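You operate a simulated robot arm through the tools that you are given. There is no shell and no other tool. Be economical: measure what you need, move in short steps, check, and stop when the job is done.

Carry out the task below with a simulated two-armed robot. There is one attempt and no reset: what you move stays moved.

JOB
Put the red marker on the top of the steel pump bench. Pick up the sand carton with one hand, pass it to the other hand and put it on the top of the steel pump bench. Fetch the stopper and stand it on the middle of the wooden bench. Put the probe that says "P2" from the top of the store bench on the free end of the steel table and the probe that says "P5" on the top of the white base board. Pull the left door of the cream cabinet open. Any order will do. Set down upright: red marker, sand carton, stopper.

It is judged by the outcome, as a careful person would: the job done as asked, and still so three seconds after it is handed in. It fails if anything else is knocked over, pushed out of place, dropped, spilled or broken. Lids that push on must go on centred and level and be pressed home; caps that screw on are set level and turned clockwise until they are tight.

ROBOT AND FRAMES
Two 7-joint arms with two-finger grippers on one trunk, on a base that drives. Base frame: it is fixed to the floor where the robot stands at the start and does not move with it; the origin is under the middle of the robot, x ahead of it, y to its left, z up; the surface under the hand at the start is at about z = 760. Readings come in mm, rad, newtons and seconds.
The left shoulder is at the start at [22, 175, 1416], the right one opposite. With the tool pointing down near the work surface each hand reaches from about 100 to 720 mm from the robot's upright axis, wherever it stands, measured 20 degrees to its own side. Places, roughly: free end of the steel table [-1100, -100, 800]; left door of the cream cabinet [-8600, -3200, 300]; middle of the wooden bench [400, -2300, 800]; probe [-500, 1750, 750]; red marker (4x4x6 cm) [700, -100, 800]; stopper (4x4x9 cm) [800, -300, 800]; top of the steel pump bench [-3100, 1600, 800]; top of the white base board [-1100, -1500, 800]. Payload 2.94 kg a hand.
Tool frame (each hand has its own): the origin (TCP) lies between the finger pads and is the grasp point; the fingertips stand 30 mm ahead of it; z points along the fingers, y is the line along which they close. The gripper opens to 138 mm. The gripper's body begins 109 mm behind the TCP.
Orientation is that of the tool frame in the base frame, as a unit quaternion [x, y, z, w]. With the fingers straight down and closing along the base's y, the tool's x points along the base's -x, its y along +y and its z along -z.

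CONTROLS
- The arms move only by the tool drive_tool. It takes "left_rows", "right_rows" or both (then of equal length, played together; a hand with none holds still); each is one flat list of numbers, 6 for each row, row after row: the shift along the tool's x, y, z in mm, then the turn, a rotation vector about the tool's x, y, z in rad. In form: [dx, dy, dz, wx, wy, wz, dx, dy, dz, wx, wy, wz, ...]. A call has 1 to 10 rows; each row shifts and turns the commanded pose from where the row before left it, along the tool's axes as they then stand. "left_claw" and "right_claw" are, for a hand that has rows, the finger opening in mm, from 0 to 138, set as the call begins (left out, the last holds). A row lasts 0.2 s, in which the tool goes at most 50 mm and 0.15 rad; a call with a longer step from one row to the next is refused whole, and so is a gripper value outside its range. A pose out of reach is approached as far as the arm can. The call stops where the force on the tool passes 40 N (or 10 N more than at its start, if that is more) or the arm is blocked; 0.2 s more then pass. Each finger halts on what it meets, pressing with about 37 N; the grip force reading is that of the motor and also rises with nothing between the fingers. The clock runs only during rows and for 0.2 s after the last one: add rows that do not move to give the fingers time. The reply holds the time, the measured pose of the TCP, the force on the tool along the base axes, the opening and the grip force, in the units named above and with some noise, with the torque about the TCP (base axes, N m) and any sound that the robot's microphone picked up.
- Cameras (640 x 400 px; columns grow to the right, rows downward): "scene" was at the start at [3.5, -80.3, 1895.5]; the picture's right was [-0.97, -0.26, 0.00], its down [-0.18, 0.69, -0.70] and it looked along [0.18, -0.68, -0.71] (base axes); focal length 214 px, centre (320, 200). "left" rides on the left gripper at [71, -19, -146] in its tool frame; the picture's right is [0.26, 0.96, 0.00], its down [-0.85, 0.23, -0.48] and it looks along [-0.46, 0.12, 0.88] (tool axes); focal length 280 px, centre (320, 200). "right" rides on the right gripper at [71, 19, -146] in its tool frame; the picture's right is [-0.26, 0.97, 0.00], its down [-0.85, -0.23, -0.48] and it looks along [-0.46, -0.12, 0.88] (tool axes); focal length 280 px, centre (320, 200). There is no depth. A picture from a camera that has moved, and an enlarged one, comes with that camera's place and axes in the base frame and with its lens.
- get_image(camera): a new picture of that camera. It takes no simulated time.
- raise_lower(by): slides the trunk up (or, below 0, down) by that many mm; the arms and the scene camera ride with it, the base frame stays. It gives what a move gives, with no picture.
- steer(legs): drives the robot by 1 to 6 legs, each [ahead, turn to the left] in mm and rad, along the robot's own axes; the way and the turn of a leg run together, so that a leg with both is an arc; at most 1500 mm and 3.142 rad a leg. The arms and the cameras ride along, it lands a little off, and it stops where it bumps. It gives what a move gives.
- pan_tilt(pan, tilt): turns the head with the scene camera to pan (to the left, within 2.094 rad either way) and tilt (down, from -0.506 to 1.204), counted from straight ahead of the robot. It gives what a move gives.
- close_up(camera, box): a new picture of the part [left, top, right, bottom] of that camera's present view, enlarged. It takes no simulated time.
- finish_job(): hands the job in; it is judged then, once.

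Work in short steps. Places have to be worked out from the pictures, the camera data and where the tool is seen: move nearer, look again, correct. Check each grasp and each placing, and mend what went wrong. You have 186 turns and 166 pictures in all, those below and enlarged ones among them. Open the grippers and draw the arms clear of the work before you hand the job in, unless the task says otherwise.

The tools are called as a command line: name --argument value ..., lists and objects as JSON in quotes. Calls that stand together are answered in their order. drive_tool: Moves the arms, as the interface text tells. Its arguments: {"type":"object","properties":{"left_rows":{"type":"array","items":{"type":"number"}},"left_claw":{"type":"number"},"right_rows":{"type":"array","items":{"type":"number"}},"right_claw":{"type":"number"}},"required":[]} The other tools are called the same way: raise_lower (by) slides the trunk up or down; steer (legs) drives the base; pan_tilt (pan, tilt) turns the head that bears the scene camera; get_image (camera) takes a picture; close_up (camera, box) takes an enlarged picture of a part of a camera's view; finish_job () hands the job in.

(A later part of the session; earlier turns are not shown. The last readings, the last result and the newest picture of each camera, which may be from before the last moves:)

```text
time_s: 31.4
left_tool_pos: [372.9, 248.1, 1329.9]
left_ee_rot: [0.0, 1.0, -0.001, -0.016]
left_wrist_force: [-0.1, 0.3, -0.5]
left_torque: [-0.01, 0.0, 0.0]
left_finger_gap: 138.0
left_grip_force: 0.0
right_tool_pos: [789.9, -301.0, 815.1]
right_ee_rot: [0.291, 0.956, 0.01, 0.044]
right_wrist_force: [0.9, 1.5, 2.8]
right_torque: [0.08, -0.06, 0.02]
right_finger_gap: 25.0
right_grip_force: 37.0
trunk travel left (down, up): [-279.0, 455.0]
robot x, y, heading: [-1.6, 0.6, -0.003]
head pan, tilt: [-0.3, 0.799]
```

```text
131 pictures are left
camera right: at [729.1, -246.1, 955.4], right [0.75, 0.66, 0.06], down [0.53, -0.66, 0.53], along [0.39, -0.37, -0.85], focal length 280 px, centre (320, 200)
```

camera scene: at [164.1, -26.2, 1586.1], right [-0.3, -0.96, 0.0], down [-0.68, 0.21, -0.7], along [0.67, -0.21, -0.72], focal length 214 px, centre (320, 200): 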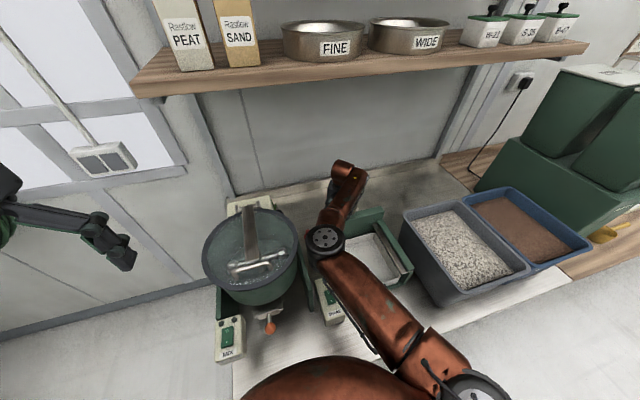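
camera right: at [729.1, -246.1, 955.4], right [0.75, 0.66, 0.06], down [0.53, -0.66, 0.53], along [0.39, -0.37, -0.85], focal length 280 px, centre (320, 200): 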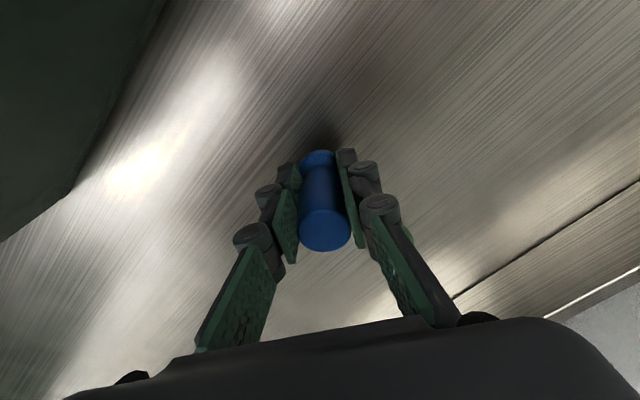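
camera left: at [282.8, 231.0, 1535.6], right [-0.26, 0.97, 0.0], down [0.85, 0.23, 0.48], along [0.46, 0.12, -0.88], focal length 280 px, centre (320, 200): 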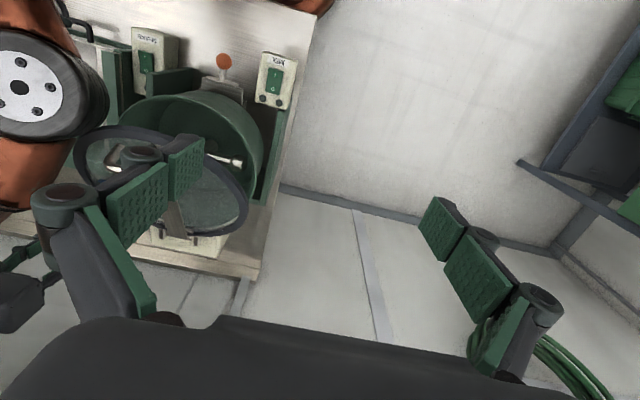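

Stopper is gripped (25 mm stem). I lift it by raising the trunk 200 mm and check the elbow and lid.

raise_lower --by 200

get_image --camera "scene"

get_image --camera "right"

```text
time_s: 33.5
left_tool_pos: [374.1, 247.5, 1529.1]
left_ee_rot: [0.0, 1.0, -0.002, -0.016]
left_wrist_force: [0.0, -0.4, -0.4]
left_torque: [0.01, 0.02, 0.02]
left_finger_gap: 137.9
left_grip_force: 0.0
right_tool_pos: [782.0, -300.3, 1076.3]
right_ee_rot: [0.292, 0.953, 0.021, 0.081]
right_wrist_force: [-0.2, -0.2, 0.1]
right_torque: [0.0, 0.07, 0.0]
right_finger_gap: 25.0
right_grip_force: 37.2
trunk travel left (down, up): [-479.0, 255.0]
robot x, y, heading: [2.0, -2.2, -0.001]
head pan, tilt: [-0.3, 0.799]
```

```text
130 pictures are left
camera scene: at [76.2, -26.1, 1787.2], right [-0.3, -0.96, 0.0], down [-0.69, 0.21, -0.7], along [0.67, -0.21, -0.72], focal length 214 px, centre (320, 200)
```

scene: 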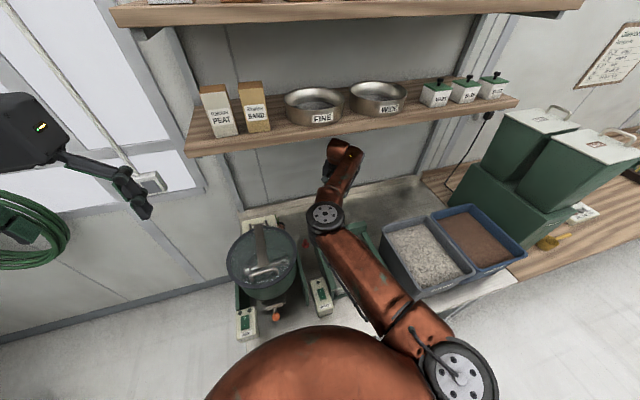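

```text
129 pictures are left
camera right: at [710.4, -246.5, 1210.8], right [0.75, 0.66, 0.12], down [0.49, -0.66, 0.57], along [0.45, -0.37, -0.81], focal length 280 px, centre (320, 200)
```

right: 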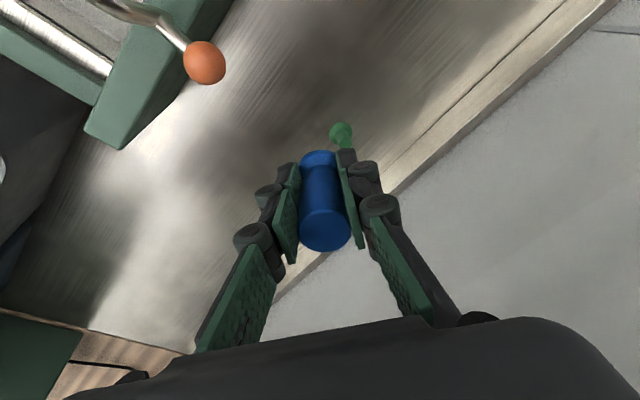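

The stopper hangs clear at about z=1020 (bottom). I lift a little and draw the hand back over the shaker towards the robot.

drive_tool --right_rows '[-2, 1.3, -14.8, 0, 0, 0, 28.9, -31.7, -11, 0, 0, 0, 28.9, -31.7, -11, 0, 0, 0, 28.9, -31.7, -11, 0, 0, 0, 28.9, -31.7, -11, 0, 0, 0, 28.9, -31.7, -11, 0, 0, 0, 28.9, -31.7, -11, 0, 0, 0, 28.9, -31.7, -11, 0, 0, 0]'

get_image --camera "scene"

```text
time_s: 35.3
left_tool_pos: [372.7, 250.4, 1531.1]
left_ee_rot: [-0.001, 1.0, -0.001, -0.015]
left_wrist_force: [0.2, -0.8, 0.5]
left_torque: [0.04, -0.03, 0.03]
left_finger_gap: 138.4
left_grip_force: 0.0
right_tool_pos: [480.3, -371.8, 1119.4]
right_ee_rot: [0.29, 0.953, 0.023, 0.083]
right_wrist_force: [-0.3, 0.5, -0.3]
right_torque: [0.02, -0.04, 0.02]
right_finger_gap: 25.0
right_grip_force: 37.0
trunk travel left (down, up): [-479.0, 255.0]
robot x, y, heading: [1.6, -3.4, 0.0]
head pan, tilt: [-0.3, 0.799]
```

```text
128 pictures are left
camera scene: at [74.6, -26.4, 1787.5], right [-0.3, -0.96, 0.0], down [-0.68, 0.21, -0.7], along [0.67, -0.21, -0.72], focal length 214 px, centre (320, 200)
```

scene: 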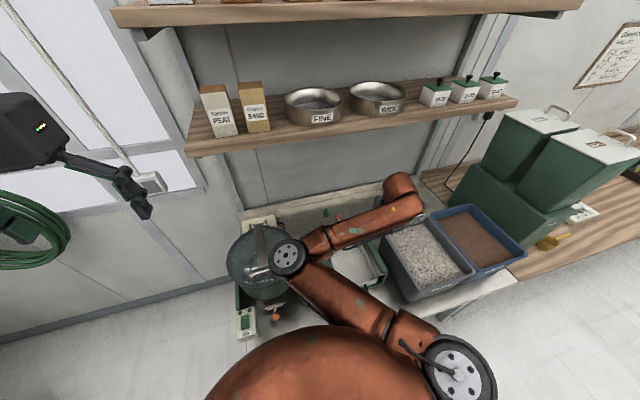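

Elbow is above the drum, the lid undisturbed. I raise the hand further clear of everything.

drive_tool --right_rows '[-2, -8.7, -41, 0, 0, 0, -2, -8.7, -41, 0, 0, 0, -2, -8.7, -41, 0, 0, 0, -2, -8.7, -41, 0, 0, 0, -2, -8.7, -41, 0, 0, 0]'

steer --legs '[[-250, 0]]'

get_image --camera "scene"

get_image --camera "right"

```text
time_s: 36.5
left_tool_pos: [372.3, 247.5, 1530.6]
left_ee_rot: [0.0, 1.0, -0.001, -0.015]
left_wrist_force: [-0.5, -0.1, -0.2]
left_torque: [0.0, 0.03, -0.05]
left_finger_gap: 138.1
left_grip_force: 0.1
right_tool_pos: [435.2, -411.5, 1319.3]
right_ee_rot: [0.29, 0.953, 0.021, 0.082]
right_wrist_force: [-0.3, 0.3, -0.1]
right_torque: [0.0, -0.04, 0.02]
right_finger_gap: 24.9
right_grip_force: 37.1
trunk travel left (down, up): [-479.0, 255.0]
robot x, y, heading: [0.9, -0.3, 0.004]
head pan, tilt: [-0.3, 0.799]
```

```text
time_s: 38.3
left_tool_pos: [122.6, 249.7, 1530.5]
left_ee_rot: [-0.001, 1.0, -0.002, -0.015]
left_wrist_force: [-0.1, 0.2, 0.5]
left_torque: [0.0, -0.07, -0.02]
left_finger_gap: 137.9
left_grip_force: 0.1
right_tool_pos: [183.8, -410.8, 1318.4]
right_ee_rot: [0.29, 0.953, 0.022, 0.083]
right_wrist_force: [-0.3, 0.5, -0.8]
right_torque: [-0.02, -0.04, -0.02]
right_finger_gap: 25.0
right_grip_force: 37.1
trunk travel left (down, up): [-479.0, 255.0]
robot x, y, heading: [-249.0, -0.5, -0.002]
head pan, tilt: [-0.3, 0.799]
```

```text
127 pictures are left
camera scene: at [-175.0, -23.6, 1787.5], right [-0.29, -0.96, 0.0], down [-0.68, 0.21, -0.7], along [0.67, -0.2, -0.72], focal length 214 px, centre (320, 200)
```

scene: 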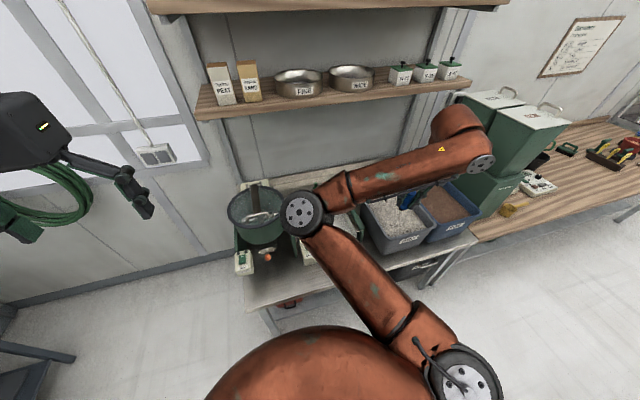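

```text
126 pictures are left
camera right: at [112.3, -356.7, 1454.2], right [0.75, 0.66, 0.12], down [0.49, -0.66, 0.57], along [0.46, -0.37, -0.81], focal length 280 px, centre (320, 200)
```

right: 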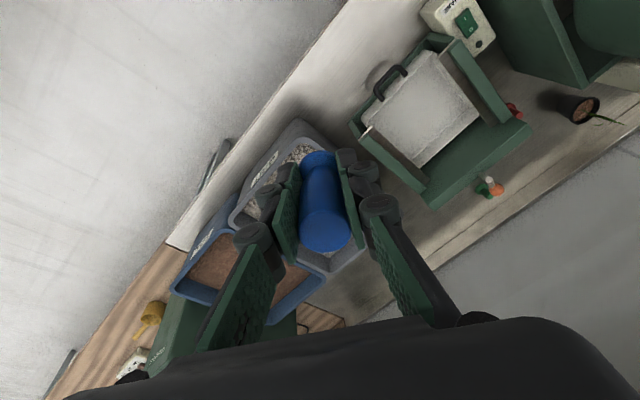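

Holding well. I turn right, drive along the aisle to y≈-2300 and turn back to face the wooden bench.

steer --legs '[[0, -1.571], [1300, 0], [1000, 0], [0, 1.571]]'

get_image --camera "scene"

get_image --camera "left"

```text
time_s: 57.2
left_tool_pos: [98.7, -2030.1, 1531.1]
left_ee_rot: [0.007, 1.0, -0.001, -0.016]
left_wrist_force: [0.0, 0.5, 0.3]
left_torque: [0.0, 0.03, -0.01]
left_finger_gap: 137.8
left_grip_force: 0.0
right_tool_pos: [150.8, -2690.8, 1318.7]
right_ee_rot: [0.298, 0.951, 0.021, 0.082]
right_wrist_force: [-1.1, -0.3, -0.1]
right_torque: [0.01, -0.01, -0.02]
right_finger_gap: 25.2
right_grip_force: 37.2
trunk travel left (down, up): [-479.0, 255.0]
robot x, y, heading: [-279.6, -2269.3, -0.011]
head pan, tilt: [-0.3, 0.799]
```

```text
125 pictures are left
camera scene: at [-202.4, -2298.6, 1787.4], right [-0.31, -0.95, 0.0], down [-0.68, 0.22, -0.7], along [0.66, -0.21, -0.72], focal length 214 px, centre (320, 200)
```

scene: 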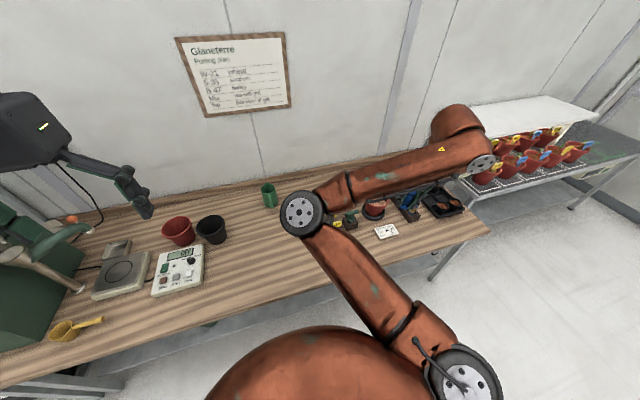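

```text
124 pictures are left
camera left: at [33.2, -2047.6, 1678.4], right [-0.25, 0.97, 0.01], down [0.87, 0.22, 0.45], along [0.43, 0.12, -0.89], focal length 280 px, centre (320, 200)
```

left: 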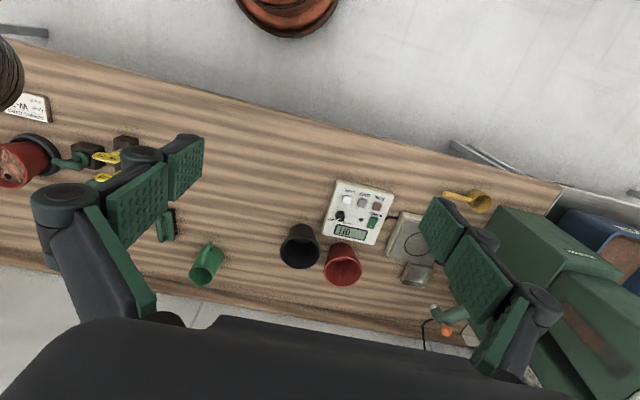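

The wooden bench spans y≈-1100…-3460; the spot near [410,-2295] is free. I drive 190 mm closer and move the stopper over that spot, righting the tool tilt to what it was when gripping.

steer --legs '[[190, 0.011]]'

drive_tool --right_rows '[22.5, 38.3, 0, 0.009, 0.013, 0, 22.5, 38.3, 0, 0.009, 0.013, 0, 22.5, 38.3, 0, 0.009, 0.013, 0, 22.5, 38.3, 0, 0.009, 0.013, 0, 22.5, 38.3, 0, 0.009, 0.013, 0, 0, 0, 0, 0, 0, 0]'

get_image --camera "scene"

```text
time_s: 58.8
left_tool_pos: [286.2, -2027.5, 1531.0]
left_ee_rot: [0.003, 1.0, -0.001, -0.015]
left_wrist_force: [-0.1, -0.4, -1.3]
left_torque: [0.02, -0.03, 0.01]
left_finger_gap: 138.0
left_grip_force: 0.0
right_tool_pos: [343.9, -2688.8, 1318.6]
right_ee_rot: [0.293, 0.952, 0.022, 0.083]
right_wrist_force: [0.2, 0.2, 0.2]
right_torque: [-0.02, -0.03, -0.01]
right_finger_gap: 25.4
right_grip_force: 37.1
trunk travel left (down, up): [-479.0, 255.0]
robot x, y, heading: [-88.6, -2272.6, -0.004]
head pan, tilt: [-0.3, 0.799]
```

```text
time_s: 60.2
left_tool_pos: [287.3, -2026.6, 1530.3]
left_ee_rot: [0.003, 1.0, -0.002, -0.015]
left_wrist_force: [0.3, 0.0, 0.1]
left_torque: [0.02, 0.0, -0.04]
left_finger_gap: 138.2
left_grip_force: 0.1
right_tool_pos: [344.1, -2560.0, 1332.4]
right_ee_rot: [0.293, 0.955, 0.011, 0.051]
right_wrist_force: [-0.7, -1.0, -0.5]
right_torque: [0.03, 0.02, -0.03]
right_finger_gap: 25.2
right_grip_force: 36.9
right hand out of reach, approached as far as the arm can: row 3, 4, 5
trunk travel left (down, up): [-479.0, 255.0]
robot x, y, heading: [-83.5, -2272.3, 0.0]
head pan, tilt: [-0.3, 0.799]
```

```text
123 pictures are left
camera scene: at [-12.2, -2299.3, 1787.4], right [-0.3, -0.95, 0.0], down [-0.68, 0.21, -0.7], along [0.67, -0.21, -0.72], focal length 214 px, centre (320, 200)
```

scene: 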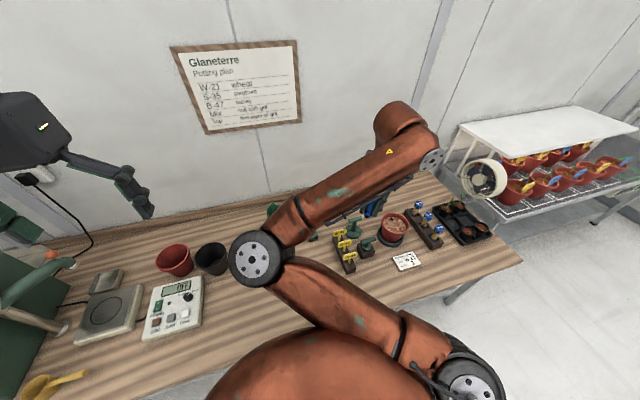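

The wrist twist limits the reach here. I turn the tool back by about 0.6 rad and try again.

drive_tool --right_rows '[0, 0, 0, 0, 0, -0.12, 0, 0, 0, 0, 0, -0.12, 0, 0, 0, 0, 0, -0.12, 0, 0, 0, 0, 0, -0.12, 0, 0, 0, 0, 0, -0.11, 0, 0, 0, 0, 0, 0]'

```text
time_s: 61.6
left_tool_pos: [286.3, -2026.8, 1530.7]
left_ee_rot: [0.002, 1.0, -0.001, -0.015]
left_wrist_force: [-0.3, -0.4, -0.9]
left_torque: [-0.03, 0.0, 0.02]
left_finger_gap: 137.9
left_grip_force: 0.1
right_tool_pos: [345.2, -2560.5, 1330.8]
right_ee_rot: [0.003, 0.999, -0.004, 0.045]
right_wrist_force: [-0.2, 0.7, 0.1]
right_torque: [0.01, 0.02, 0.02]
right_finger_gap: 25.0
right_grip_force: 36.7
trunk travel left (down, up): [-479.0, 255.0]
robot x, y, heading: [-89.7, -2275.2, -0.003]
head pan, tilt: [-0.3, 0.799]
```

Unwound. Now I move to above the spot.

drive_tool --right_rows '[-11, 44, 5, 0, 0, 0, -11, 44, 5, 0, 0, 0, -11, 44, 5, 0, 0, 0, -11, 44, 5, 0, 0, 0, -11, 44, 5, 0, 0, 0, -11, 44, 5, 0, 0, 0, 0, 0, 0, 0, 0, 0]'

get_image --camera "right"

get_image --camera "scene"

```text
time_s: 63.2
left_tool_pos: [287.1, -2027.6, 1529.5]
left_ee_rot: [0.003, 1.0, -0.001, -0.015]
left_wrist_force: [-0.5, 0.9, 0.2]
left_torque: [0.03, -0.02, 0.0]
left_finger_gap: 138.0
left_grip_force: 0.0
right_tool_pos: [344.9, -2560.1, 1331.5]
right_ee_rot: [0.003, 0.999, -0.004, 0.046]
right_wrist_force: [-0.6, 0.0, -0.2]
right_torque: [-0.03, 0.03, 0.01]
right_finger_gap: 25.2
right_grip_force: 36.7
right hand out of reach, approached as far as the arm can: row 1, 2, 3, 4, 5, 6
trunk travel left (down, up): [-479.0, 255.0]
robot x, y, heading: [-88.2, -2271.1, -0.002]
head pan, tilt: [-0.3, 0.799]
```

```text
122 pictures are left
camera right: at [261.5, -2541.6, 1469.2], right [0.27, 0.96, 0.02], down [0.8, -0.23, 0.55], along [0.54, -0.14, -0.83], focal length 280 px, centre (320, 200)
```

right: 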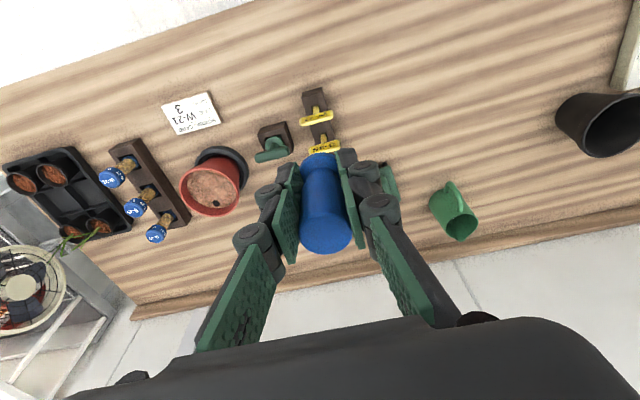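

```text
121 pictures are left
camera scene: at [-11.8, -2299.3, 1787.4], right [-0.3, -0.95, 0.0], down [-0.68, 0.21, -0.7], along [0.67, -0.21, -0.72], focal length 214 px, centre (320, 200)
```

scene: 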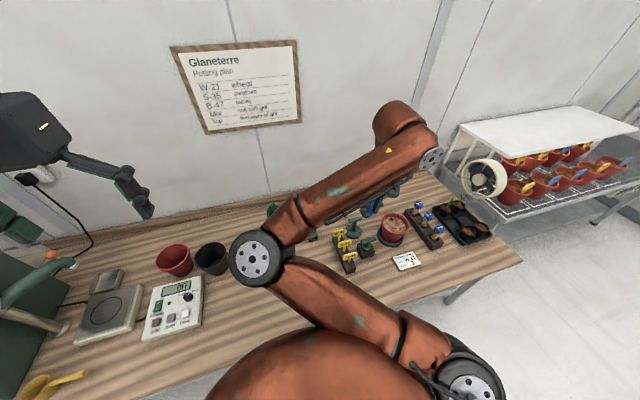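

The elbow-in posture limits the hand sideways; instead I turn the whole robot 0.54 rad to the left, which brings the hand over the spot.

steer --legs '[[0, 0.54]]'

get_image --camera "right"

```text
time_s: 65.1
left_tool_pos: [106.3, -1869.3, 1530.2]
left_ee_rot: [-0.266, 0.964, -0.005, -0.014]
left_wrist_force: [-0.4, -0.1, 0.6]
left_torque: [-0.03, 0.01, 0.02]
left_finger_gap: 137.9
left_grip_force: 0.1
right_tool_pos: [431.3, -2296.7, 1331.1]
right_ee_rot: [-0.264, 0.963, 0.007, 0.045]
right_wrist_force: [0.3, 0.2, -0.1]
right_torque: [-0.03, 0.0, -0.02]
right_finger_gap: 25.2
right_grip_force: 36.6
trunk travel left (down, up): [-479.0, 255.0]
robot x, y, heading: [-87.8, -2275.9, 0.54]
head pan, tilt: [-0.3, 0.799]
```

```text
120 pictures are left
camera right: at [348.7, -2323.6, 1469.2], right [-0.27, 0.96, 0.02], down [0.8, 0.21, 0.55], along [0.53, 0.16, -0.83], focal length 280 px, centre (320, 200)
```

right: 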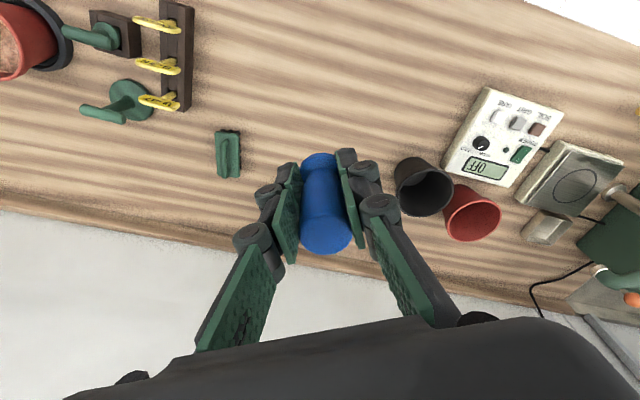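

The spot below the hand is free wood. I descend about 450 mm straight down toward about [440,-2296].

drive_tool --right_rows '[3.6, 0, 45, 0, 0, 0, 3.6, 0, 45, 0, 0, 0, 3.6, 0, 45, 0, 0, 0, 3.6, 0, 45, 0, 0, 0, 3.6, 0, 45, 0, 0, 0, 3.6, 0, 45, 0, 0, 0, 3.6, 0, 45, 0, 0, 0, 3.6, 0, 45, 0, 0, 0, 3.6, 0, 45, 0, 0, 0, 3.6, 0, 45, 0, 0, 0]'

get_image --camera "right"

get_image --camera "scene"

```text
time_s: 67.3
left_tool_pos: [108.6, -1870.0, 1530.2]
left_ee_rot: [-0.265, 0.964, -0.004, -0.015]
left_wrist_force: [-0.3, -0.5, -0.7]
left_torque: [-0.02, 0.0, 0.0]
left_finger_gap: 138.2
left_grip_force: 0.1
right_tool_pos: [467.1, -2315.7, 886.0]
right_ee_rot: [-0.264, 0.963, 0.009, 0.044]
right_wrist_force: [0.0, 1.0, -0.5]
right_torque: [-0.02, 0.02, 0.0]
right_finger_gap: 25.3
right_grip_force: 36.7
right hand out of reach, approached as far as the arm can: row 7, 8, 9, 10
trunk travel left (down, up): [-479.0, 255.0]
robot x, y, heading: [-83.3, -2275.5, 0.542]
head pan, tilt: [-0.3, 0.799]
```

```text
119 pictures are left
camera right: at [382.4, -2342.7, 1024.4], right [-0.27, 0.96, 0.02], down [0.81, 0.21, 0.55], along [0.53, 0.16, -0.83], focal length 280 px, centre (320, 200)
```

right: 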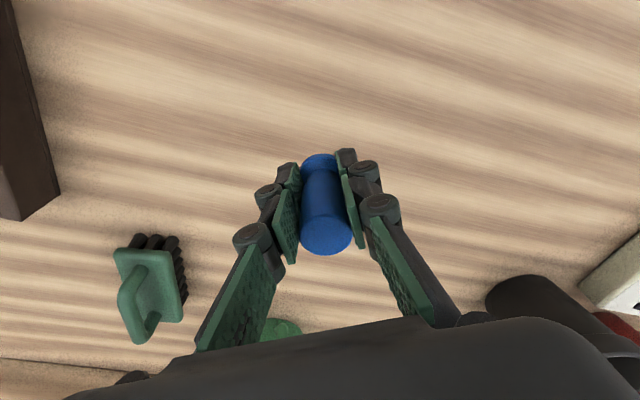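

```text
118 pictures are left
camera scene: at [-9.4, -2256.5, 1787.3], right [0.24, -0.97, 0.0], down [-0.7, -0.17, -0.7], along [0.68, 0.17, -0.72], focal length 214 px, centre (320, 200)
```

scene: 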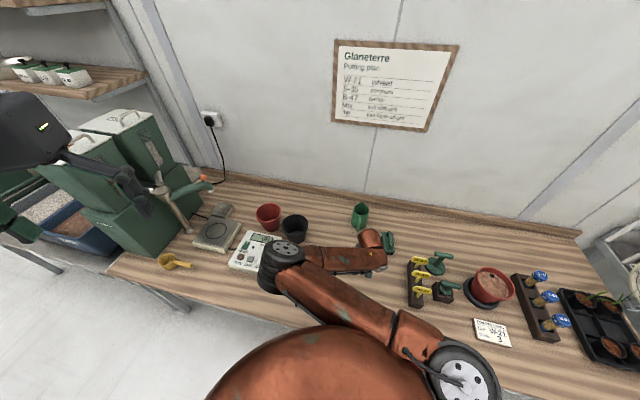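

The arm limits there, at [467,-2316] – a good free spot. The trunk takes it down another 55 mm, then I feel for contact.

raise_lower --by -55

get_image --camera "right"

```text
time_s: 68.2
left_tool_pos: [105.8, -1870.6, 1475.6]
left_ee_rot: [-0.266, 0.964, -0.005, -0.013]
left_wrist_force: [0.3, 0.0, -0.7]
left_torque: [0.0, -0.02, 0.0]
left_finger_gap: 137.8
left_grip_force: 0.1
right_tool_pos: [465.0, -2315.4, 831.9]
right_ee_rot: [-0.264, 0.963, 0.009, 0.045]
right_wrist_force: [0.4, 0.3, 0.3]
right_torque: [0.01, 0.0, -0.01]
right_finger_gap: 25.3
right_grip_force: 36.8
trunk travel left (down, up): [-424.0, 310.0]
robot x, y, heading: [-86.7, -2274.6, 0.535]
head pan, tilt: [-0.3, 0.799]
```

```text
117 pictures are left
camera right: at [382.9, -2343.0, 970.7], right [-0.27, 0.96, 0.02], down [0.81, 0.21, 0.55], along [0.53, 0.16, -0.83], focal length 280 px, centre (320, 200)
```

right: 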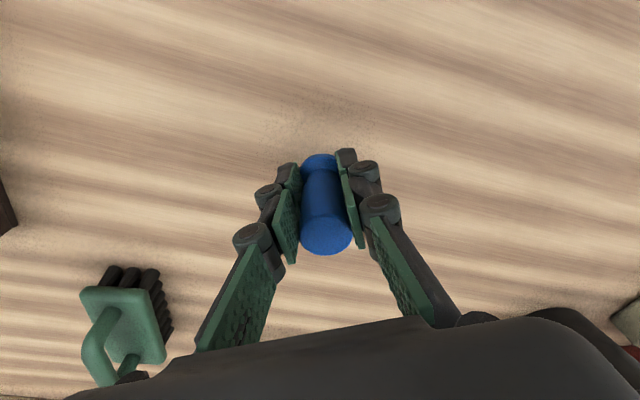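

Shadow shows it is near the wood but not touching. I lower in small steps and watch the force.

raise_lower --by -12

raise_lower --by -4

```text
time_s: 68.8
left_tool_pos: [105.4, -1869.9, 1462.0]
left_ee_rot: [-0.266, 0.964, -0.005, -0.015]
left_wrist_force: [-0.8, 0.3, 0.2]
left_torque: [0.03, -0.02, 0.02]
left_finger_gap: 138.1
left_grip_force: 0.0
right_tool_pos: [466.2, -2315.2, 820.6]
right_ee_rot: [-0.265, 0.963, 0.01, 0.044]
right_wrist_force: [-0.6, 0.4, -0.4]
right_torque: [0.01, -0.01, -0.01]
right_finger_gap: 25.2
right_grip_force: 37.6
trunk travel left (down, up): [-412.0, 322.0]
robot x, y, heading: [-85.7, -2272.4, 0.537]
head pan, tilt: [-0.3, 0.799]
```

```text
time_s: 69.4
left_tool_pos: [106.8, -1870.4, 1458.3]
left_ee_rot: [-0.266, 0.964, -0.005, -0.014]
left_wrist_force: [0.5, -0.1, 0.0]
left_torque: [0.01, -0.03, 0.0]
left_finger_gap: 137.8
left_grip_force: 0.0
right_tool_pos: [466.0, -2316.8, 815.4]
right_ee_rot: [-0.265, 0.963, 0.009, 0.045]
right_wrist_force: [0.3, -0.6, -0.4]
right_torque: [0.02, -0.02, -0.01]
right_finger_gap: 25.0
right_grip_force: 36.8
trunk travel left (down, up): [-408.0, 326.0]
robot x, y, heading: [-86.0, -2275.2, 0.541]
head pan, tilt: [-0.3, 0.799]
```

No contact yet at 815; I go on by 3 mm steps.

raise_lower --by -3

raise_lower --by -3

close_up --camera "right" --box '[240, 120, 400, 220]'

```text
time_s: 69.9
left_tool_pos: [104.2, -1870.3, 1456.6]
left_ee_rot: [-0.266, 0.964, -0.006, -0.013]
left_wrist_force: [0.2, -0.5, -0.2]
left_torque: [0.03, -0.01, -0.02]
left_finger_gap: 137.9
left_grip_force: 0.2
right_tool_pos: [464.8, -2315.2, 813.8]
right_ee_rot: [-0.265, 0.963, 0.009, 0.046]
right_wrist_force: [-5.2, -0.1, 13.7]
right_torque: [0.08, 0.16, 0.02]
right_finger_gap: 24.9
right_grip_force: 37.1
trunk travel left (down, up): [-405.0, 329.0]
robot x, y, heading: [-87.5, -2275.0, 0.534]
head pan, tilt: [-0.3, 0.799]
```

```text
time_s: 70.6
left_tool_pos: [103.9, -1869.3, 1453.6]
left_ee_rot: [-0.265, 0.964, -0.005, -0.014]
left_wrist_force: [0.6, 0.4, 0.1]
left_torque: [0.0, -0.01, 0.01]
left_finger_gap: 138.0
left_grip_force: 0.1
right_tool_pos: [466.1, -2316.0, 814.2]
right_ee_rot: [-0.264, 0.963, 0.008, 0.047]
right_wrist_force: [-10.9, 0.9, 20.0]
right_torque: [0.08, 0.5, 0.06]
right_finger_gap: 25.5
right_grip_force: 37.4
trunk travel left (down, up): [-402.0, 332.0]
robot x, y, heading: [-86.0, -2277.1, 0.538]
head pan, tilt: [-0.3, 0.799]
stopped: the force on the tool passed its limit at 41 N (the readings are from after the stop); the commanded pose is now the measured one
```

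```text
4.00 times, centred on (320, 170) of right
camera zoom: at [383.1, -2343.1, 952.2], right [-0.27, 0.96, 0.02], down [0.8, 0.21, 0.56], along [0.53, 0.16, -0.83], focal length 1122 px, centre (320, 320)
```

zoom: 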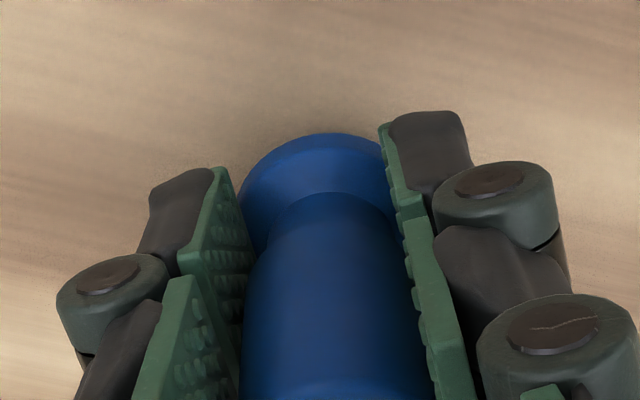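

It rests on the wood. I ease up 3 mm and open the fingers.

raise_lower --by 3

drive_tool --right_rows '[0, 0, 0, 0, 0, 0, 0, 0, 0, 0, 0, 0, 0, 0, 0, 0, 0, 0, 0, 0, 0, 0, 0, 0]' --right_claw 80

get_image --camera "right"

```text
time_s: 71.1
left_tool_pos: [105.7, -1869.9, 1457.6]
left_ee_rot: [-0.266, 0.964, -0.005, -0.014]
left_wrist_force: [-1.3, -0.5, -0.7]
left_torque: [0.0, -0.01, -0.04]
left_finger_gap: 138.1
left_grip_force: 0.0
right_tool_pos: [468.7, -2315.7, 814.1]
right_ee_rot: [-0.264, 0.963, 0.009, 0.047]
right_wrist_force: [0.1, 0.4, -0.4]
right_torque: [0.02, -0.05, 0.0]
right_finger_gap: 25.2
right_grip_force: 37.1
trunk travel left (down, up): [-405.0, 329.0]
robot x, y, heading: [-85.8, -2272.7, 0.539]
head pan, tilt: [-0.3, 0.799]
```

```text
time_s: 72.1
left_tool_pos: [106.0, -1869.2, 1456.8]
left_ee_rot: [-0.266, 0.964, -0.004, -0.014]
left_wrist_force: [0.1, 0.4, -0.6]
left_torque: [-0.04, -0.02, 0.04]
left_finger_gap: 138.2
left_grip_force: 0.0
right_tool_pos: [467.0, -2315.7, 816.1]
right_ee_rot: [-0.264, 0.963, 0.009, 0.047]
right_wrist_force: [-0.2, -0.7, 0.5]
right_torque: [0.01, -0.02, 0.03]
right_finger_gap: 80.1
right_grip_force: 0.1
trunk travel left (down, up): [-405.0, 329.0]
robot x, y, heading: [-87.1, -2273.3, 0.545]
head pan, tilt: [-0.3, 0.799]
```

```text
115 pictures are left
camera right: at [384.6, -2343.1, 953.7], right [-0.27, 0.96, 0.02], down [0.8, 0.21, 0.56], along [0.53, 0.16, -0.83], focal length 280 px, centre (320, 200)
```

right: 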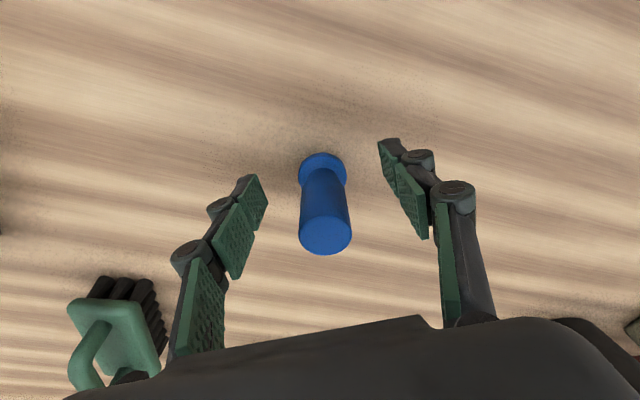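

The stopper stands upright on the wooden bench. I raise the trunk and hand straight up off it.

raise_lower --by 200

drive_tool --right_rows '[0, 0, -45, 0, 0, 0, 0, 0, -45, 0, 0, 0, 0, 0, -45, 0, 0, 0, 0, 0, -45, 0, 0, 0, 0, 0, -45, 0, 0, 0, 0, 0, -45, 0, 0, 0]'

get_image --camera "right"

```text
time_s: 74.3
left_tool_pos: [106.4, -1869.2, 1656.7]
left_ee_rot: [-0.265, 0.964, -0.005, -0.015]
left_wrist_force: [0.0, 0.1, 1.1]
left_torque: [-0.02, 0.0, 0.0]
left_finger_gap: 138.0
left_grip_force: 0.0
right_tool_pos: [468.4, -2315.1, 1014.8]
right_ee_rot: [-0.264, 0.963, 0.008, 0.045]
right_wrist_force: [0.4, 0.6, 0.2]
right_torque: [-0.03, 0.02, -0.02]
right_finger_gap: 80.0
right_grip_force: 0.1
trunk travel left (down, up): [-605.0, 129.0]
robot x, y, heading: [-87.7, -2273.2, 0.537]
head pan, tilt: [-0.3, 0.799]
```

```text
time_s: 75.7
left_tool_pos: [103.9, -1869.4, 1655.6]
left_ee_rot: [-0.266, 0.964, -0.005, -0.013]
left_wrist_force: [0.3, -0.5, 0.2]
left_torque: [0.02, -0.03, -0.02]
left_finger_gap: 137.8
left_grip_force: 0.1
right_tool_pos: [441.6, -2328.0, 1284.9]
right_ee_rot: [-0.263, 0.964, 0.008, 0.047]
right_wrist_force: [1.0, 0.5, 0.1]
right_torque: [-0.01, -0.02, -0.02]
right_finger_gap: 80.1
right_grip_force: 0.1
trunk travel left (down, up): [-605.0, 129.0]
robot x, y, heading: [-81.4, -2274.2, 0.539]
head pan, tilt: [-0.3, 0.799]
```

```text
114 pictures are left
camera right: at [357.9, -2355.0, 1422.7], right [-0.27, 0.96, 0.02], down [0.8, 0.21, 0.56], along [0.53, 0.16, -0.83], focal length 280 px, centre (320, 200)
```

right: 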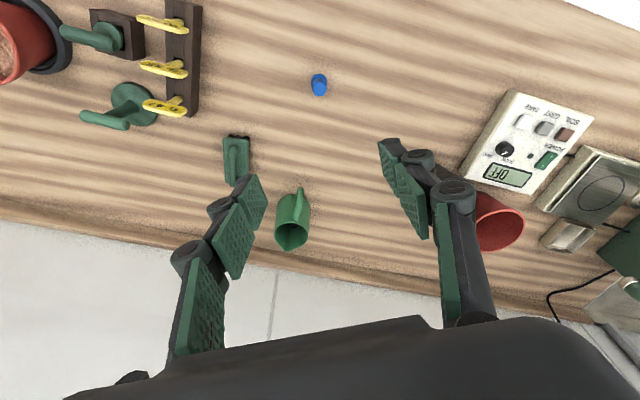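

Stopper done. I back off and drive to y≈-300 in front of the first bench, where the left hand can take the red marker with its elbow away from the drum.

steer --legs '[[0, -0.54], [-260, 0], [0, 1.571], [1000, 0], [975, 0], [0, -1.571]]'

get_image --camera "scene"

```text
time_s: 96.2
left_tool_pos: [-62.6, -49.5, 1657.1]
left_ee_rot: [-0.014, 1.0, -0.002, -0.015]
left_wrist_force: [-0.1, -0.2, -0.3]
left_torque: [-0.02, 0.01, 0.02]
left_finger_gap: 138.1
left_grip_force: 0.1
right_tool_pos: [7.9, -611.2, 1283.3]
right_ee_rot: [-0.012, 0.999, -0.004, 0.048]
right_wrist_force: [-0.5, -0.2, -0.2]
right_torque: [-0.02, -0.02, 0.0]
right_finger_gap: 80.2
right_grip_force: 0.0
trunk travel left (down, up): [-605.0, 129.0]
robot x, y, heading: [-430.2, -306.2, 0.03]
head pan, tilt: [-0.3, 0.799]
```

```text
113 pictures are left
camera scene: at [-368.4, -330.9, 1913.6], right [-0.27, -0.96, 0.0], down [-0.69, 0.19, -0.7], along [0.67, -0.19, -0.72], focal length 214 px, centre (320, 200)
```

scene: 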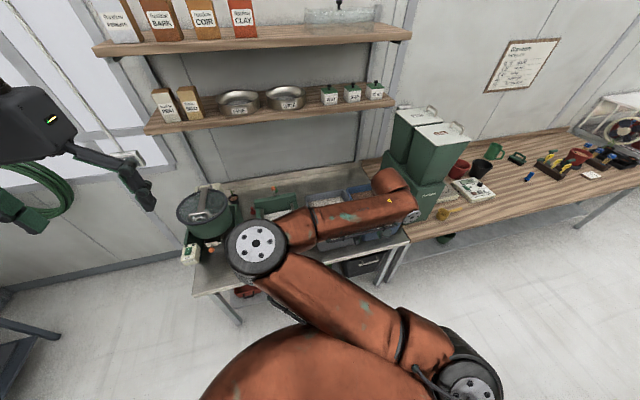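

I move the right hand out to the right and up so its elbow leaves the middle, then drive ahead to the bench.

drive_tool --right_rows '[18, -32, -28, 0, 0, 0, 18, -32, -28, 0, 0, 0, 18, -32, -28, 0, 0, 0, 18, -32, -28, 0, 0, 0, 18, -32, -28, 0, 0, 0, 18, -32, -28, 0, 0, 0]'

steer --legs '[[428, -0.03]]'

get_image --camera "scene"

get_image --camera "left"

```text
time_s: 97.7
left_tool_pos: [-63.8, -51.8, 1657.1]
left_ee_rot: [-0.014, 1.0, -0.001, -0.014]
left_wrist_force: [-0.6, -0.3, 0.4]
left_torque: [0.02, -0.01, 0.01]
left_finger_gap: 138.2
left_grip_force: 0.0
right_tool_pos: [-112.5, -809.3, 1444.1]
right_ee_rot: [-0.013, 0.999, -0.002, 0.048]
right_wrist_force: [0.1, -0.7, -0.5]
right_torque: [0.01, -0.01, -0.01]
right_finger_gap: 80.0
right_grip_force: 0.2
trunk travel left (down, up): [-605.0, 129.0]
robot x, y, heading: [-424.1, -311.2, 0.034]
head pan, tilt: [-0.3, 0.799]
```

```text
time_s: 100.3
left_tool_pos: [372.2, -54.4, 1656.5]
left_ee_rot: [0.001, 1.0, -0.002, -0.015]
left_wrist_force: [0.6, -0.1, 0.4]
left_torque: [0.0, 0.02, -0.01]
left_finger_gap: 137.9
left_grip_force: 0.1
right_tool_pos: [299.4, -810.2, 1443.8]
right_ee_rot: [0.003, 0.999, -0.005, 0.048]
right_wrist_force: [0.2, 0.9, 0.5]
right_torque: [0.04, 0.03, -0.05]
right_finger_gap: 80.0
right_grip_force: 0.1
trunk travel left (down, up): [-605.0, 129.0]
robot x, y, heading: [4.0, -304.0, 0.001]
head pan, tilt: [-0.3, 0.799]
```

```text
112 pictures are left
camera scene: at [57.6, -326.7, 1913.6], right [-0.3, -0.96, 0.0], down [-0.68, 0.21, -0.7], along [0.67, -0.21, -0.72], focal length 214 px, centre (320, 200)
```

scene: 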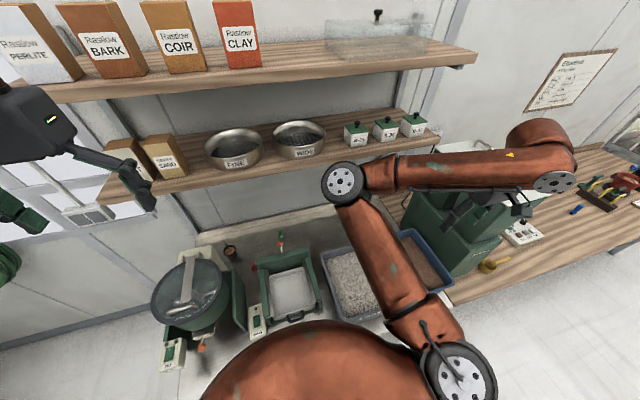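

```text
111 pictures are left
camera left: at [306.4, -72.8, 1805.2], right [-0.26, 0.97, 0.01], down [0.86, 0.23, 0.45], along [0.43, 0.12, -0.89], focal length 280 px, centre (320, 200)
```

left: 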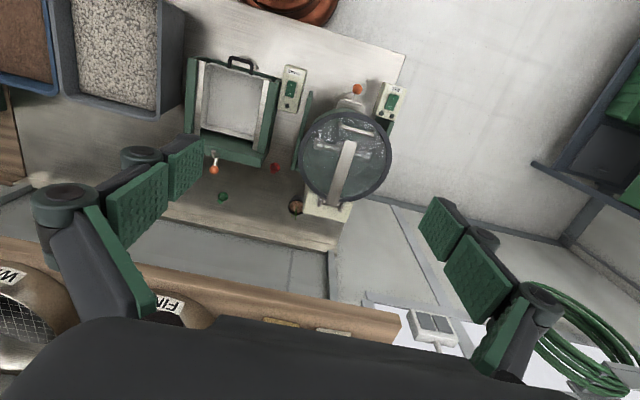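

Red (275,168) and green (222,197) are still in place. I lower the trunk 150 mm and bring the left hand to just in front of red, above the gap between drum and shaker.

raise_lower --by -150

drive_tool --left_rows '[-10, -14, 45, 0, 0, 0, -10, -14, 45, 0, 0, 0, -10, -14, 45, 0, 0, 0, -10, -14, 45, 0, 0, 0, -10, -14, 45, 0, 0, 0, -10, -14, 45, 0, 0, 0, 0, 0, 45, 0, 0, 0, 0, 0, 45, 0, 0, 0, 0, 0, 0, 0, 0, 0]' --left_claw 60

get_image --camera "scene"

get_image --camera "left"

```text
time_s: 102.0
left_tool_pos: [372.6, -55.3, 1508.3]
left_ee_rot: [0.002, 1.0, -0.002, -0.015]
left_wrist_force: [-0.8, 0.0, -0.3]
left_torque: [0.0, -0.03, -0.05]
left_finger_gap: 138.0
left_grip_force: 0.0
right_tool_pos: [299.3, -810.7, 1294.3]
right_ee_rot: [0.004, 0.999, -0.004, 0.048]
right_wrist_force: [0.4, 0.1, 0.8]
right_torque: [0.0, -0.03, 0.02]
right_finger_gap: 80.2
right_grip_force: 0.1
trunk travel left (down, up): [-455.0, 279.0]
robot x, y, heading: [-2.6, -300.9, 0.0]
head pan, tilt: [-0.3, 0.799]
```

```text
time_s: 104.0
left_tool_pos: [420.8, -140.9, 1144.6]
left_ee_rot: [0.002, 1.0, -0.002, -0.013]
left_wrist_force: [-1.1, 0.1, 0.9]
left_torque: [0.0, -0.06, -0.06]
left_finger_gap: 60.1
left_grip_force: 0.1
right_tool_pos: [299.3, -811.4, 1292.7]
right_ee_rot: [0.003, 0.999, -0.004, 0.049]
right_wrist_force: [-0.9, 0.0, -0.3]
right_torque: [0.01, -0.01, 0.0]
right_finger_gap: 80.0
right_grip_force: 0.1
trunk travel left (down, up): [-455.0, 279.0]
robot x, y, heading: [3.1, -303.5, -0.001]
head pan, tilt: [-0.3, 0.799]
```

```text
110 pictures are left
camera scene: at [79.8, -327.2, 1763.9], right [-0.3, -0.96, 0.0], down [-0.68, 0.21, -0.7], along [0.67, -0.21, -0.72], focal length 214 px, centre (320, 200)
```

scene: 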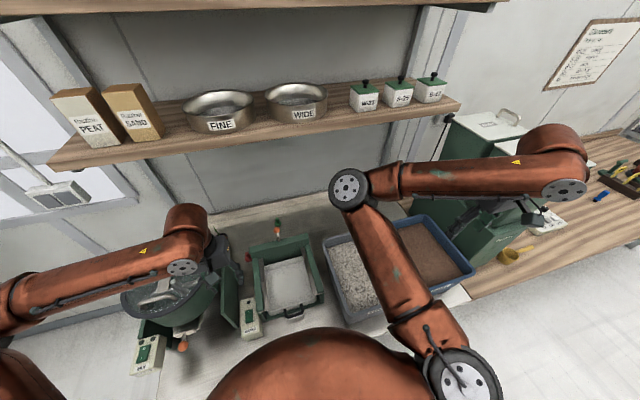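

```text
109 pictures are left
camera left: at [354.3, -159.9, 1293.8], right [-0.26, 0.97, 0.0], down [0.86, 0.23, 0.45], along [0.43, 0.12, -0.89], focal length 280 px, centre (320, 200)
```

left: 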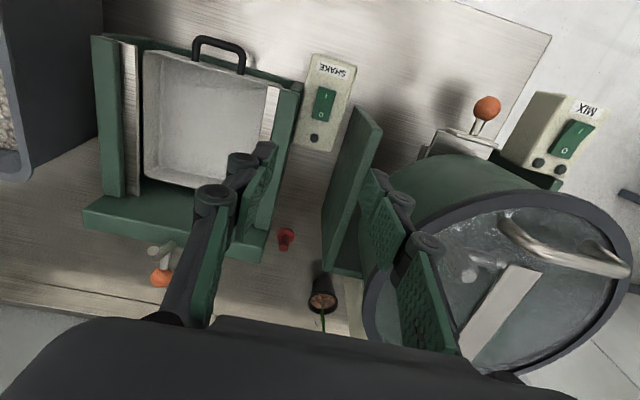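

The left forearm comes in from the left over the drum, so it would hit it when lowering; I withdraw it. The right arm, with the robot turned about 0.45 rad left at [-74,-203], should reach red with its elbow in front of the bench.

drive_tool --left_rows '[5, 5, -48, 0, 0, 0, 5, 5, -48, 0, 0, 0, 10, 14, -45, 0, 0, 0, 10, 14, -45, 0, 0, 0, 10, 14, -45, 0, 0, 0, 10, 14, -45, 0, 0, 0, 10, 14, -45, 0, 0, 0, 10, 14, -45, 0, 0, 0]'

steer --legs '[[-130, 0], [0, 0.8], [80, 0], [0, -0.35]]'

get_image --camera "scene"

```text
time_s: 105.8
left_tool_pos: [359.9, -45.1, 1513.8]
left_ee_rot: [0.003, 1.0, -0.001, -0.014]
left_wrist_force: [-0.8, 0.3, -0.4]
left_torque: [0.02, -0.06, 0.02]
left_finger_gap: 60.0
left_grip_force: 0.0
right_tool_pos: [296.1, -811.5, 1293.7]
right_ee_rot: [0.002, 0.999, -0.003, 0.049]
right_wrist_force: [-1.7, -0.4, 0.3]
right_torque: [0.06, -0.13, 0.01]
right_finger_gap: 80.5
right_grip_force: 0.0
trunk travel left (down, up): [-455.0, 279.0]
robot x, y, heading: [-3.5, -302.3, -0.001]
head pan, tilt: [-0.3, 0.799]
```

```text
time_s: 111.0
left_tool_pos: [133.4, 144.2, 1514.0]
left_ee_rot: [-0.223, 0.975, -0.004, -0.014]
left_wrist_force: [-1.3, 0.1, 1.1]
left_torque: [0.08, -0.06, 0.0]
left_finger_gap: 60.1
left_grip_force: 0.1
right_tool_pos: [414.2, -571.1, 1293.9]
right_ee_rot: [-0.223, 0.974, 0.007, 0.049]
right_wrist_force: [-0.3, -0.8, -0.1]
right_torque: [0.07, -0.07, -0.02]
right_finger_gap: 80.1
right_grip_force: 0.0
trunk travel left (down, up): [-455.0, 279.0]
robot x, y, heading: [-78.3, -243.9, 0.46]
head pan, tilt: [-0.3, 0.799]
```

```text
108 pictures are left
camera scene: at [2.0, -232.6, 1764.0], right [0.15, -0.99, 0.0], down [-0.71, -0.11, -0.7], along [0.69, 0.11, -0.72], focal length 214 px, centre (320, 200)
```

scene: 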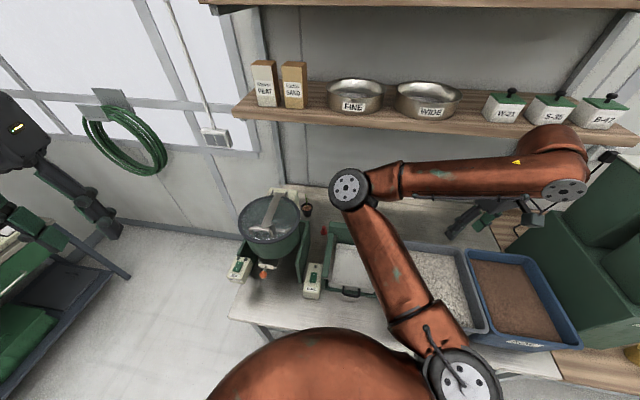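

Positioned well. I bring the right hand over the shaker at a safe height toward red, first to [550,-350,1150].

drive_tool --right_rows '[-29.1, 20.2, 23.4, 0, 0, 0, -29.1, 20.2, 23.4, 0, 0, 0, -29.1, 20.2, 23.4, 0, 0, 0, -29.1, 20.2, 23.4, 0, 0, 0, -29.1, 20.2, 23.4, 0, 0, 0, -29.1, 20.2, 23.4, 0, 0, 0, -29.1, 20.2, 23.4, 0, 0, 0, 0, 0, 0, 0, 0, 0]' --right_claw 60

get_image --camera "scene"

```text
time_s: 112.8
left_tool_pos: [135.9, 145.7, 1514.6]
left_ee_rot: [-0.223, 0.975, -0.005, -0.014]
left_wrist_force: [0.2, -0.6, 0.8]
left_torque: [0.04, 0.01, 0.02]
left_finger_gap: 60.0
left_grip_force: 0.2
right_tool_pos: [552.1, -347.7, 1148.8]
right_ee_rot: [-0.222, 0.974, 0.007, 0.047]
right_wrist_force: [-0.4, -0.1, -0.3]
right_torque: [0.03, -0.01, 0.04]
right_finger_gap: 60.1
right_grip_force: 0.0
trunk travel left (down, up): [-455.0, 279.0]
robot x, y, heading: [-73.4, -243.4, 0.455]
head pan, tilt: [-0.3, 0.799]
```

```text
107 pictures are left
camera scene: at [4.5, -230.5, 1763.9], right [0.15, -0.99, 0.0], down [-0.71, -0.11, -0.7], along [0.69, 0.11, -0.72], focal length 214 px, centre (320, 200)
```

scene: 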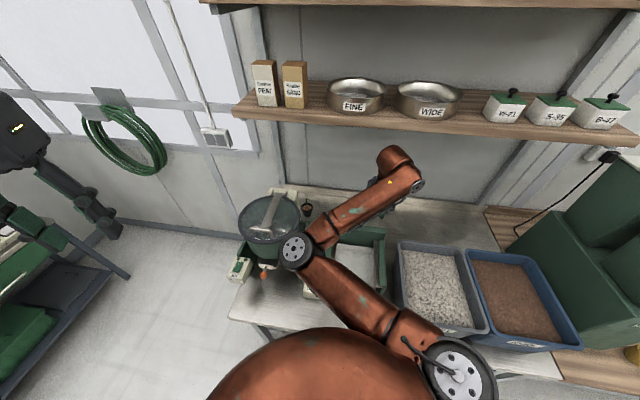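

Path is clear. Next I go on to above red.

drive_tool --right_rows '[-40, 18.5, 8, 0, 0, 0, -40, 18.5, 8, 0, 0, 0, -40, 18.5, 8, 0, 0, 0, -40, 18.5, 8, 0, 0, 0, -40, 18.5, 8, 0, 0, 0, -40, 18.5, 8, 0, 0, 0, 0, 0, 0, 0, 0, 0]' --right_claw 60

get_image --camera "scene"

get_image --camera "right"

```text
time_s: 114.4
left_tool_pos: [135.5, 146.0, 1513.3]
left_ee_rot: [-0.223, 0.975, -0.005, -0.013]
left_wrist_force: [-0.7, -0.9, 0.4]
left_torque: [0.0, 0.0, 0.0]
left_finger_gap: 60.1
left_grip_force: 0.1
right_tool_pos: [721.3, -138.8, 1124.8]
right_ee_rot: [-0.222, 0.974, 0.007, 0.049]
right_wrist_force: [-0.5, -0.1, 0.2]
right_torque: [-0.04, -0.04, 0.0]
right_finger_gap: 60.2
right_grip_force: 0.0
trunk travel left (down, up): [-455.0, 279.0]
robot x, y, heading: [-81.3, -245.8, 0.454]
head pan, tilt: [-0.3, 0.799]
```

```text
106 pictures are left
camera scene: at [4.0, -229.9, 1763.9], right [0.15, -0.99, 0.0], down [-0.71, -0.11, -0.7], along [0.69, 0.11, -0.72], focal length 214 px, centre (320, 200)
```

scene: 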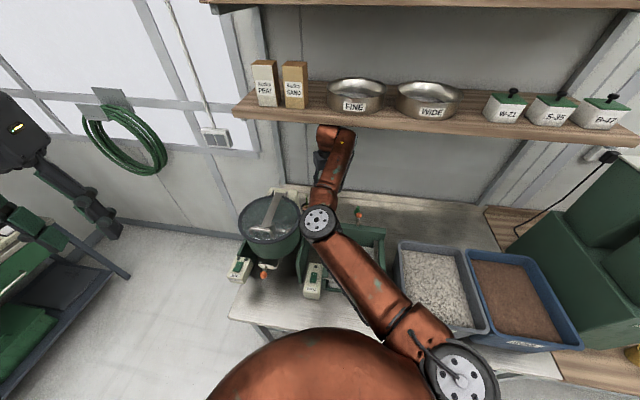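

```text
105 pictures are left
camera right: at [635.7, -159.6, 1262.8], right [-0.18, 0.98, 0.02], down [0.82, 0.14, 0.56], along [0.55, 0.12, -0.83], focal length 280 px, centre (320, 200)
```

right: 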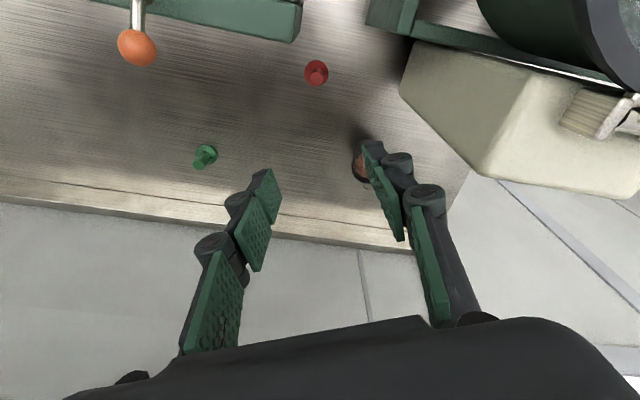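

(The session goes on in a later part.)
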